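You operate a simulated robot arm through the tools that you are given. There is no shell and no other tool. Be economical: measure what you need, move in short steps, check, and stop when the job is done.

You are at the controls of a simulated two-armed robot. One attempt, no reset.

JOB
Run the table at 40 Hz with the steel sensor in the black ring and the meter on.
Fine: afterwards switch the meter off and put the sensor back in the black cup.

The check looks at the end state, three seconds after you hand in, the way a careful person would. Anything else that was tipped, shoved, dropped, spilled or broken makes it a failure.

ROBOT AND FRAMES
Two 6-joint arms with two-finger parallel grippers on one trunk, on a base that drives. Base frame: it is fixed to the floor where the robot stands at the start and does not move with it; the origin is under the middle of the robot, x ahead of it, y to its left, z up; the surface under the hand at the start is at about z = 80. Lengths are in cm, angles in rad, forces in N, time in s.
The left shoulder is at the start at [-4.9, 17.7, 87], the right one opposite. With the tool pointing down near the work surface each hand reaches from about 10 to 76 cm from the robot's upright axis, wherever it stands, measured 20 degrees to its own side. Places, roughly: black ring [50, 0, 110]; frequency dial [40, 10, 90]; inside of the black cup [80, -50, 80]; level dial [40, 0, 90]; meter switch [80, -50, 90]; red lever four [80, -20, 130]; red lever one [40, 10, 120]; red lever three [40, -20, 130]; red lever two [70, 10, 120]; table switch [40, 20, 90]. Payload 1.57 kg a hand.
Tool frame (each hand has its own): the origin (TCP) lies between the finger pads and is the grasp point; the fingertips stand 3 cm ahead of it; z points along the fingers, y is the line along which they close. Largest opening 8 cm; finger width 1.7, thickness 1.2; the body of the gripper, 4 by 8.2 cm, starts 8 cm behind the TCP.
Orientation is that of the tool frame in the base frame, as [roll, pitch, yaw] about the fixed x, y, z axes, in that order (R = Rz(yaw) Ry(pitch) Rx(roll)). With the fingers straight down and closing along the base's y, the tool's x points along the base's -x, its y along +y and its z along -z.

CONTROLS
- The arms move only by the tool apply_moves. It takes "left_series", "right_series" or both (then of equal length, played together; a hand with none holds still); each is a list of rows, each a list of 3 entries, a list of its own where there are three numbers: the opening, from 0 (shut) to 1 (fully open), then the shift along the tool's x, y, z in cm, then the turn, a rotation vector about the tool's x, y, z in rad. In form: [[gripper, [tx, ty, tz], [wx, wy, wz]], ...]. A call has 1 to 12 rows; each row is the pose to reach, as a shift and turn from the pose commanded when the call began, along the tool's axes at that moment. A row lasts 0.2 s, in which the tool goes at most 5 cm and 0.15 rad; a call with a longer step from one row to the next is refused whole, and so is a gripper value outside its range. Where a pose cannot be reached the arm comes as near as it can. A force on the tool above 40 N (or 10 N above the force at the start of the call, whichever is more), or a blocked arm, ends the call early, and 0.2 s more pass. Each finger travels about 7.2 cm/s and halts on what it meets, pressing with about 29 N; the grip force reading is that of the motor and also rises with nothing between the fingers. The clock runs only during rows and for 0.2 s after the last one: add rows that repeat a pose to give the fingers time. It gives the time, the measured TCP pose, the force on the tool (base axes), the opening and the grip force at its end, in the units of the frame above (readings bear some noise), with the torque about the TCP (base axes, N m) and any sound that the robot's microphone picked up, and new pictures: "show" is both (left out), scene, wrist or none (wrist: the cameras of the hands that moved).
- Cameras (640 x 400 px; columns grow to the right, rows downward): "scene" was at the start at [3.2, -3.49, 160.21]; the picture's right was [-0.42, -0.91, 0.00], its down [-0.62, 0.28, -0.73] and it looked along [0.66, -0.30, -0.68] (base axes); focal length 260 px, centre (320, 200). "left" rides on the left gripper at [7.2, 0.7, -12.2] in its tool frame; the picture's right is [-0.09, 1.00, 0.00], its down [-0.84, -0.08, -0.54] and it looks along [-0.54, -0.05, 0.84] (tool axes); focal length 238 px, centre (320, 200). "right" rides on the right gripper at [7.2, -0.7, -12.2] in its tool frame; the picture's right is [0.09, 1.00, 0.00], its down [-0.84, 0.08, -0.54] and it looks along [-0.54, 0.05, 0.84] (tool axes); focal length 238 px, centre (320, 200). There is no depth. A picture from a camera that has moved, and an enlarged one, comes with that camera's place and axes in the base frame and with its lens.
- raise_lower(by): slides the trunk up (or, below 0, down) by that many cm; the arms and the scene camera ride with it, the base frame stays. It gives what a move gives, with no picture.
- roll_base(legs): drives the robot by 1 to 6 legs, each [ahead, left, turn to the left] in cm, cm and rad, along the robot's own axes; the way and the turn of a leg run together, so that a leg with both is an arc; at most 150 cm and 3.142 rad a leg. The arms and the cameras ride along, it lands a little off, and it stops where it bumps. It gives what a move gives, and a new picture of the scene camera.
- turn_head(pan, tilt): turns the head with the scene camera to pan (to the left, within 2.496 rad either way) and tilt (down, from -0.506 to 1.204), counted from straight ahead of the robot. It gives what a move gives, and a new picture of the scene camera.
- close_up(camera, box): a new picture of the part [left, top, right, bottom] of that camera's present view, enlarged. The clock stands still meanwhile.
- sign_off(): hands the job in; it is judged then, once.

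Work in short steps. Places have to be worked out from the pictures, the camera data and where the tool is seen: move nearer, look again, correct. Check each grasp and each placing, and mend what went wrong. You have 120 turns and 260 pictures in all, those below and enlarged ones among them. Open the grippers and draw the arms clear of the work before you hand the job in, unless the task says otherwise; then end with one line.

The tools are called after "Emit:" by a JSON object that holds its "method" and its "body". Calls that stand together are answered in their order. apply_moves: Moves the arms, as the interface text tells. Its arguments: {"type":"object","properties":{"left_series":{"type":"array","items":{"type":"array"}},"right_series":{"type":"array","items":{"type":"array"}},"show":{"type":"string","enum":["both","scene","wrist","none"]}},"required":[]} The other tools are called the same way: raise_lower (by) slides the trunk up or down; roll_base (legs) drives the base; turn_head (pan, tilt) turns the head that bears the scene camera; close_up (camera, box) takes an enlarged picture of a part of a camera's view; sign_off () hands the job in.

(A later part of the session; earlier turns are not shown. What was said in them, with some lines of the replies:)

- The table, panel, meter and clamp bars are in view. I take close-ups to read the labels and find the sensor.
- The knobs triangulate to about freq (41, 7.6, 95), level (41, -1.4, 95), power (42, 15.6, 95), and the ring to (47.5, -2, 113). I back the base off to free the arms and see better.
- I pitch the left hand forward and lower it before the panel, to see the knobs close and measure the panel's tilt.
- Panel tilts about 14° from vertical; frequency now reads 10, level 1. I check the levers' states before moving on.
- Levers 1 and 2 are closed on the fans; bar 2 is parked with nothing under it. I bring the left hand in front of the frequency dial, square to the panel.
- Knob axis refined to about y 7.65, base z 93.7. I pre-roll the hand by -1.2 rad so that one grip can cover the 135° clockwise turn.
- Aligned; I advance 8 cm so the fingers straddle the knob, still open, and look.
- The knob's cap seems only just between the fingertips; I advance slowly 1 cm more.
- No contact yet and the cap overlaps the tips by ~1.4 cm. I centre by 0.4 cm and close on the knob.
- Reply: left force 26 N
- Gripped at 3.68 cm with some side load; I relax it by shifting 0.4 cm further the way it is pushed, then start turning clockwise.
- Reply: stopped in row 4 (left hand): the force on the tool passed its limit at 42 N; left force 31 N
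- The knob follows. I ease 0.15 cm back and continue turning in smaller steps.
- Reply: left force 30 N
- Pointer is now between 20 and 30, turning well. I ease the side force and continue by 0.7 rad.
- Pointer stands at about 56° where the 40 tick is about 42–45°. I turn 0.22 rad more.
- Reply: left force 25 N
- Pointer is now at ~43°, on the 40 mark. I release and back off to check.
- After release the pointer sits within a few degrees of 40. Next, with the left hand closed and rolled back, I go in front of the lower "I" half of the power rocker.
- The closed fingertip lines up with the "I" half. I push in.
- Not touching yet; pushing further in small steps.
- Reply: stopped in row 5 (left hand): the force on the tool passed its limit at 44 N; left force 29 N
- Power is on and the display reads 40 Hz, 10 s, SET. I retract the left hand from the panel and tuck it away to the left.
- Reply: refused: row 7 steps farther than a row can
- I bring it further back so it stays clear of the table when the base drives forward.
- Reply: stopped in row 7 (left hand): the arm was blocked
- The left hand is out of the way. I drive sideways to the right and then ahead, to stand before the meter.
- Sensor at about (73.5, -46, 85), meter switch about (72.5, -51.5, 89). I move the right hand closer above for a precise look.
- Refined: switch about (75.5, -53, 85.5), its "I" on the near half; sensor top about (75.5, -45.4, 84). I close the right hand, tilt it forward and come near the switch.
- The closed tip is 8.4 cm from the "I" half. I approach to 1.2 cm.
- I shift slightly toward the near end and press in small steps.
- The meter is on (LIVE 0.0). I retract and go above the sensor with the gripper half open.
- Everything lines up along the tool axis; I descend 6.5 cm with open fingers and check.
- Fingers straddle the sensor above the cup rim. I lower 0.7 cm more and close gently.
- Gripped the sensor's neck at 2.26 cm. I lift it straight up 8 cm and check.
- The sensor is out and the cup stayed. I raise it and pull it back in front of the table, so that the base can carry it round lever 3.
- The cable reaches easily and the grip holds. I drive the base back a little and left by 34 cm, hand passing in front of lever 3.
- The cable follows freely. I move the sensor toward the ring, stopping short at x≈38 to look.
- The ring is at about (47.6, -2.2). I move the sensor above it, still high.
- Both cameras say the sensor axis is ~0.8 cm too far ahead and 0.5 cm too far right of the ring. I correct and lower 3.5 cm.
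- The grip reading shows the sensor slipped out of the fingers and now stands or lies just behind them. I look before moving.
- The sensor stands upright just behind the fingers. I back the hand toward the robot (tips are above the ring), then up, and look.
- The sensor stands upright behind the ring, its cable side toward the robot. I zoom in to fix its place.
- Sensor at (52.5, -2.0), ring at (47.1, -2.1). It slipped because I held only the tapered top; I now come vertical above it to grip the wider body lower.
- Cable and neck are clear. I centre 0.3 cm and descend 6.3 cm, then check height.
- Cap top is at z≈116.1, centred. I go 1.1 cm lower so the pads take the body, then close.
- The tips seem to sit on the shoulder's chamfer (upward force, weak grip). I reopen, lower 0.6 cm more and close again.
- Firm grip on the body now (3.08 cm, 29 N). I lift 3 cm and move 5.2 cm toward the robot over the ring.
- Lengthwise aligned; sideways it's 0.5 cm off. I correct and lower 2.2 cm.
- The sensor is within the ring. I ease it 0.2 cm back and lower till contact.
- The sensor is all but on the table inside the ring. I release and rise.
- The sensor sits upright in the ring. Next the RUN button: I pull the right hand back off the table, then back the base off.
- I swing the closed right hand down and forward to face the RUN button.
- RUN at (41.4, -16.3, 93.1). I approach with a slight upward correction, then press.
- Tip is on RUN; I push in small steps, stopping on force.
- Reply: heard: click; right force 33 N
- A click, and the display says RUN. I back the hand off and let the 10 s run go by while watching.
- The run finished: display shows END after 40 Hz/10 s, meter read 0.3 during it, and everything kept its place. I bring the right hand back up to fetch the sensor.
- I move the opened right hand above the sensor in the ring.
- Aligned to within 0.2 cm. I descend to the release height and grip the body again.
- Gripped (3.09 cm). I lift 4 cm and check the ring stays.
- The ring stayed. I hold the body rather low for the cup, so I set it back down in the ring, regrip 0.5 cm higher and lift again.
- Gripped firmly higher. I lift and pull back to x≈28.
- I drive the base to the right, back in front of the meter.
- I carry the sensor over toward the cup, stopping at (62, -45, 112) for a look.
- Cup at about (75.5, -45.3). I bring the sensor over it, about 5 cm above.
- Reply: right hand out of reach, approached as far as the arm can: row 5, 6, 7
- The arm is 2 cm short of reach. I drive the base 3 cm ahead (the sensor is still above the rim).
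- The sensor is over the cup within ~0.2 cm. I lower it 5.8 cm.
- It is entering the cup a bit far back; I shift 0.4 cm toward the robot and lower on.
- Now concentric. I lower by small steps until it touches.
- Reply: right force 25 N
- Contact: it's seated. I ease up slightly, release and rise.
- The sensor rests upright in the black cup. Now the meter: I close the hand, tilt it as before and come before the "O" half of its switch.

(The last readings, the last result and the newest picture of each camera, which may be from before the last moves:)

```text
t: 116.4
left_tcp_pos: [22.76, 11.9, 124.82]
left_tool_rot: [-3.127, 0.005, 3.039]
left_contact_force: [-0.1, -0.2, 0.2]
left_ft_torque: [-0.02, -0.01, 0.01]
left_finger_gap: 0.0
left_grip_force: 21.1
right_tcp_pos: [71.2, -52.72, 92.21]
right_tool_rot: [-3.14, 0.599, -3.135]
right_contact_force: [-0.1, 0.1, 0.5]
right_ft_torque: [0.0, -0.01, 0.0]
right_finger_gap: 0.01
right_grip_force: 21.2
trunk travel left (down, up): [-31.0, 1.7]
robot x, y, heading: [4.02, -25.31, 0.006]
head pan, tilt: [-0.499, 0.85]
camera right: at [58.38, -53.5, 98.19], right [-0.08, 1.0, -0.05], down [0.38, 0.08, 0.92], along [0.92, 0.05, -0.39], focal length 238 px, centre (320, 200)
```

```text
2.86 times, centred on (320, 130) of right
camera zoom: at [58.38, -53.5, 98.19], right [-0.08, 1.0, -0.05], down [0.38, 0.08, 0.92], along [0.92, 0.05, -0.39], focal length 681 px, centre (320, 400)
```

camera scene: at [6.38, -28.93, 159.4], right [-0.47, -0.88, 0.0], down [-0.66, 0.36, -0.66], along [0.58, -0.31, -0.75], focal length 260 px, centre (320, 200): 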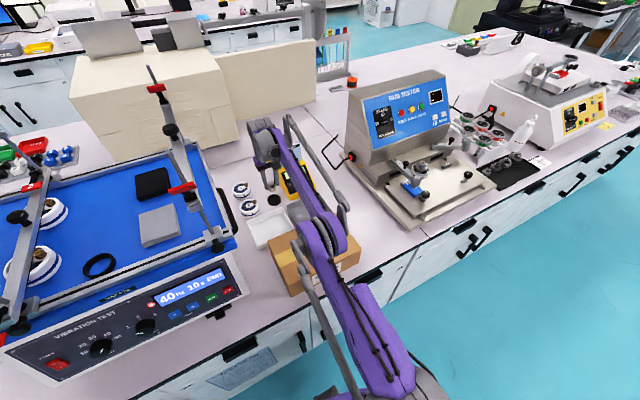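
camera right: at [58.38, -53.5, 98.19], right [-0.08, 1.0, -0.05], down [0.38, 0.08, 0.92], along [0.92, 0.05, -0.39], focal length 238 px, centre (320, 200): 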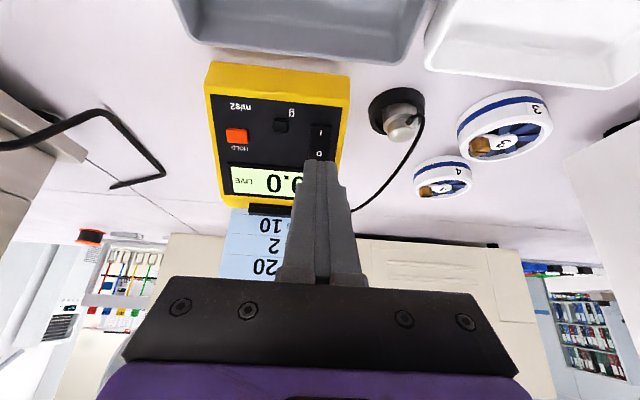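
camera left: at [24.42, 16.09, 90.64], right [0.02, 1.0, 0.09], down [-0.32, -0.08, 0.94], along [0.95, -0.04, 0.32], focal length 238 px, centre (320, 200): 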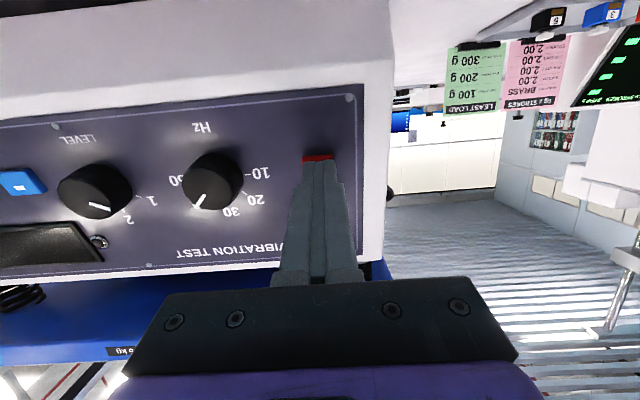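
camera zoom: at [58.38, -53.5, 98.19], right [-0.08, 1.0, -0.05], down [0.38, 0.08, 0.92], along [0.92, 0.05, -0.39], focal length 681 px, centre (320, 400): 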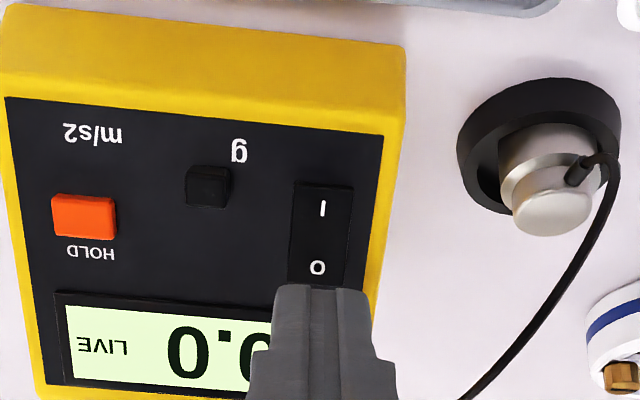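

"O" is at about (76.6, -52.8, 86). I shift 1.1 cm up the face and approach to ~1 cm.

Emit:
{"method": "apply_moves", "body": {"right_series": [[0, [-1.1, -0.05, 1], [0, 0, 0]], [0, [-1.1, -0.05, 2.5], [0, 0, 0]], [0, [-1.1, -0.05, 3.5], [0, 0, 0]], [0, [-1.1, -0.05, 4.1], [0, 0, 0]]], "show": "none"}}

Emit:
{"method": "close_up", "body": {"camera": "right", "box": [220, 60, 420, 200]}}

```text
t: 117.4
left_tcp_pos: [22.82, 11.92, 124.79]
left_tool_rot: [-3.13, 0.005, 3.041]
left_contact_force: [-1.0, 0.1, -0.5]
left_ft_torque: [0.02, 0.0, -0.02]
left_finger_gap: 0.0
left_grip_force: 21.4
right_tcp_pos: [74.4, -52.82, 89.43]
right_tool_rot: [-3.14, 0.601, -3.135]
right_contact_force: [-0.4, 1.0, 0.9]
right_ft_torque: [-0.02, 0.01, 0.03]
right_finger_gap: 0.0
right_grip_force: 21.2
trunk travel left (down, up): [-31.0, 1.7]
robot x, y, heading: [3.88, -25.06, 0.006]
head pan, tilt: [-0.499, 0.85]
```

```text
2.86 times, centred on (320, 130) of right
camera zoom: at [61.61, -53.42, 95.4], right [-0.08, 1.0, -0.05], down [0.38, 0.08, 0.92], along [0.92, 0.05, -0.39], focal length 681 px, centre (320, 400)
```

zoom: 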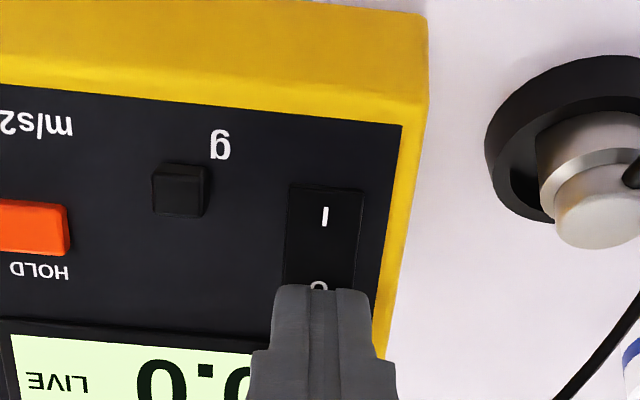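

Emit:
{"method": "apply_moves", "body": {"right_series": [[0, [0, 0, 0.4], [0, 0, 0]], [0, [0, 0, 0.7], [0, 0, 0]], [0, [0, 0, 0.9], [0, 0, 0]], [0, [0, 0, 1.0], [0, 0, 0]]], "show": "wrist"}}

```text
t: 118.4
left_tcp_pos: [22.68, 12.09, 124.87]
left_tool_rot: [-3.128, 0.006, 3.039]
left_contact_force: [0.0, -0.3, -0.2]
left_ft_torque: [0.01, 0.01, -0.01]
left_finger_gap: 0.0
left_grip_force: 21.4
right_tcp_pos: [74.86, -52.67, 88.89]
right_tool_rot: [-3.138, 0.602, -3.133]
right_contact_force: [-8.7, 0.3, 13.9]
right_ft_torque: [-0.02, 0.1, 0.07]
right_finger_gap: 0.0
right_grip_force: 21.1
trunk travel left (down, up): [-31.0, 1.7]
robot x, y, heading: [3.98, -24.84, 0.006]
head pan, tilt: [-0.499, 0.85]
camera right: at [62.02, -53.37, 94.8], right [-0.08, 1.0, -0.05], down [0.38, 0.08, 0.92], along [0.92, 0.05, -0.39], focal length 238 px, centre (320, 200)
```

right: 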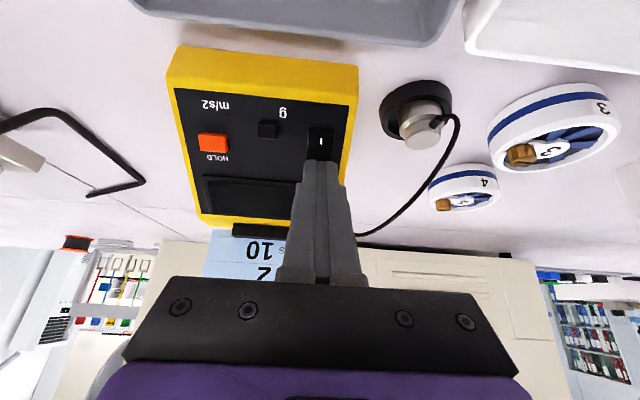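

The meter's display is dark: off. I retract the hand and raise it clear.

Emit:
{"method": "apply_moves", "body": {"right_series": [[0, [0, 0, -2], [0, 0, 0]], [0, [0, 0, -6], [0, 0, 0]], [0, [0, 0, -10], [0, 0, 0]], [0, [-1, 0, -14], [0, 0.1, 0]], [0, [-1.5, 0, -18.5], [0, 0.2, 0]], [0, [-1, 0, -23], [0, 0.3, 0]], [0, [0, 0, -27.5], [0, 0.4, 0]], [0, [2, 0, -32], [0, 0.5, 0]], [0.3, [5, 0, -35], [0, 0.6, 0]], [0.6, [9, 0, -37], [0, 0.6, 0]], [1, [13, 0, -39], [0, 0.6, 0]], [1, [13, 0, -39], [0, 0.6, 0]]], "show": "scene"}}

Emit:
{"method": "close_up", "body": {"camera": "scene", "box": [210, 130, 350, 230]}}

```text
t: 121.0
left_tcp_pos: [22.99, 11.86, 124.94]
left_tool_rot: [-3.129, 0.004, 3.04]
left_contact_force: [0.3, 1.1, 0.7]
left_ft_torque: [0.04, 0.02, 0.02]
left_finger_gap: 0.0
left_grip_force: 21.5
right_tcp_pos: [42.35, -52.88, 113.47]
right_tool_rot: [-3.139, 0.002, -3.136]
right_contact_force: [1.2, 0.1, -0.1]
right_ft_torque: [-0.01, -0.01, 0.0]
right_finger_gap: 7.99
right_grip_force: 0.0
trunk travel left (down, up): [-31.0, 1.7]
robot x, y, heading: [3.8, -24.84, 0.008]
head pan, tilt: [-0.499, 0.85]
camera scene: at [6.79, -28.95, 159.44], right [-0.47, -0.88, 0.0], down [-0.66, 0.36, -0.66], along [0.58, -0.31, -0.75], focal length 260 px, centre (320, 200)
```

scene: 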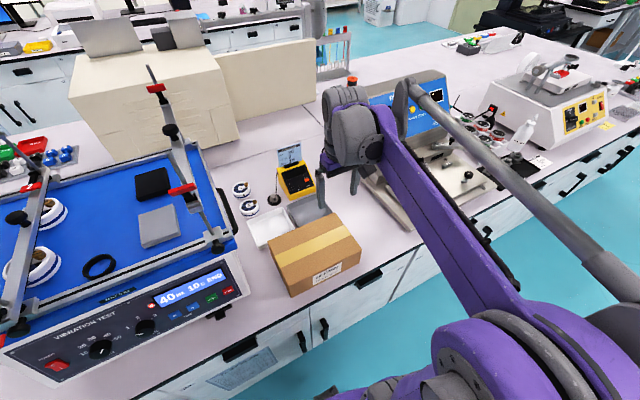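

```text
4.00 times, centred on (280, 180) of scene
camera zoom: at [6.79, -28.95, 159.44], right [-0.47, -0.88, 0.0], down [-0.66, 0.36, -0.66], along [0.58, -0.31, -0.75], focal length 1040 px, centre (480, 280)
```

zoom: 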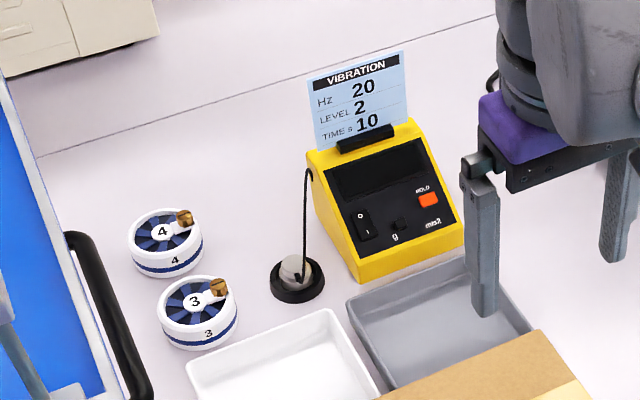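

Sensor upright in the cup, meter dark and in its place. I open the left hand too and back the robot away from the bench.

Emit:
{"method": "apply_moves", "body": {"left_series": [[0.4, [0, 0, 0], [0, 0, 0]], [0.8, [0, 0, 0], [0, 0, 0]], [1, [0, 0, 0], [0, 0, 0]], [1, [0, 0, 0], [0, 0, 0]]], "show": "none"}}

Emit:
{"method": "roll_base", "body": {"legs": [[-30, 0, 0]]}}

Emit:
{"method": "turn_head", "body": {"pan": -0.1, "tilt": 0.75}}

Emit:
{"method": "close_up", "body": {"camera": "scene", "box": [160, 80, 480, 280]}}

```text
t: 122.0
left_tcp_pos: [22.89, 11.99, 124.85]
left_tool_rot: [-3.129, 0.002, 3.039]
left_contact_force: [0.1, 0.4, 0.1]
left_ft_torque: [0.01, -0.02, -0.02]
left_finger_gap: 8.0
left_grip_force: 0.0
right_tcp_pos: [42.31, -52.87, 113.68]
right_tool_rot: [-3.141, 0.001, -3.135]
right_contact_force: [-0.3, 0.0, 0.4]
right_ft_torque: [0.03, 0.0, 0.03]
right_finger_gap: 7.98
right_grip_force: 0.0
trunk travel left (down, up): [-31.0, 1.7]
robot x, y, heading: [4.2, -24.88, 0.008]
head pan, tilt: [-0.499, 0.85]
```

```text
t: 124.0
left_tcp_pos: [-6.37, 11.79, 124.86]
left_tool_rot: [-3.127, 0.003, 3.033]
left_contact_force: [-0.1, 0.0, 0.0]
left_ft_torque: [0.0, 0.0, -0.03]
left_finger_gap: 8.0
left_grip_force: 0.1
right_tcp_pos: [12.82, -53.01, 113.63]
right_tool_rot: [-3.14, 0.0, -3.138]
right_contact_force: [0.1, -0.1, -0.4]
right_ft_torque: [0.02, 0.0, 0.01]
right_finger_gap: 8.0
right_grip_force: 0.1
trunk travel left (down, up): [-31.0, 1.7]
robot x, y, heading: [-25.35, -25.01, 0.007]
head pan, tilt: [-0.499, 0.85]
camera scene: at [-22.64, -29.09, 159.45], right [-0.48, -0.88, 0.0], down [-0.66, 0.36, -0.66], along [0.58, -0.31, -0.75], focal length 260 px, centre (320, 200)
```

scene: 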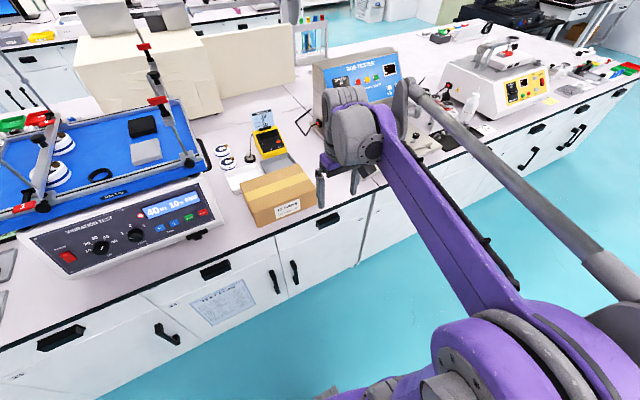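

```text
t: 124.9
left_tcp_pos: [-6.28, 11.7, 124.96]
left_tool_rot: [-3.127, 0.002, 3.035]
left_contact_force: [0.9, 0.2, 0.5]
left_ft_torque: [0.01, 0.02, -0.01]
left_finger_gap: 7.97
left_grip_force: 0.0
right_tcp_pos: [12.9, -53.08, 113.58]
right_tool_rot: [-3.14, -0.002, -3.139]
right_contact_force: [-0.8, 0.3, 0.4]
right_ft_torque: [0.01, 0.01, 0.02]
right_finger_gap: 7.99
right_grip_force: 0.1
trunk travel left (down, up): [-31.0, 1.7]
robot x, y, heading: [-25.39, -25.55, -0.003]
head pan, tilt: [-0.099, 0.75]
camera scene: at [-21.3, -26.17, 160.24], right [-0.1, -1.0, 0.0], down [-0.68, 0.07, -0.73], along [0.73, -0.07, -0.68], focal length 260 px, centre (320, 200)
```

scene: 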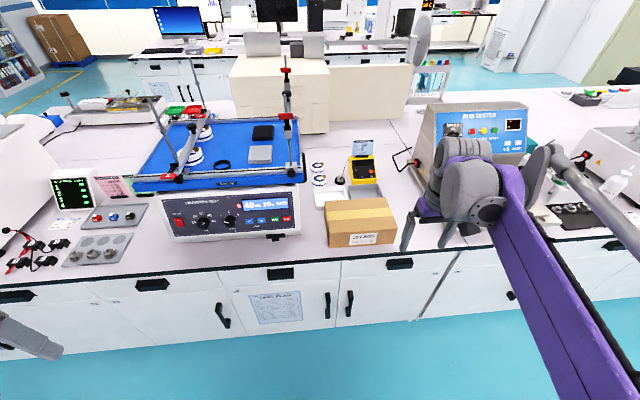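

```text
2.00 times, centred on (320, 180) of scene
camera zoom: at [-21.3, -26.17, 160.24], right [-0.1, -1.0, 0.0], down [-0.68, 0.07, -0.73], along [0.73, -0.07, -0.68], focal length 520 px, centre (320, 240)
```

zoom: 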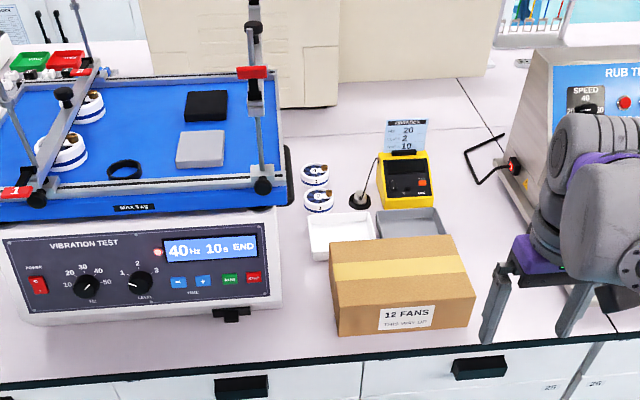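

Everything stands where it was: the table shows END at 40 Hz, the meter is off, the sensor is in its cup, and the arms are clear with grippers open. I hand in.

Emit:
{"method": "sign_off", "body": {}}

```text
The job is handed in.
```

The table ran its 10 s at 40 Hz with the steel sensor in the black ring and the meter on. The meter is now off and the sensor is back in the black cup. On the way to the ring the sensor slipped from the gripper once and landed upright on the table, and I re-gripped it before the run. I left the level dial at 1, though the card on the meter says level 2, and I left the table's power on.
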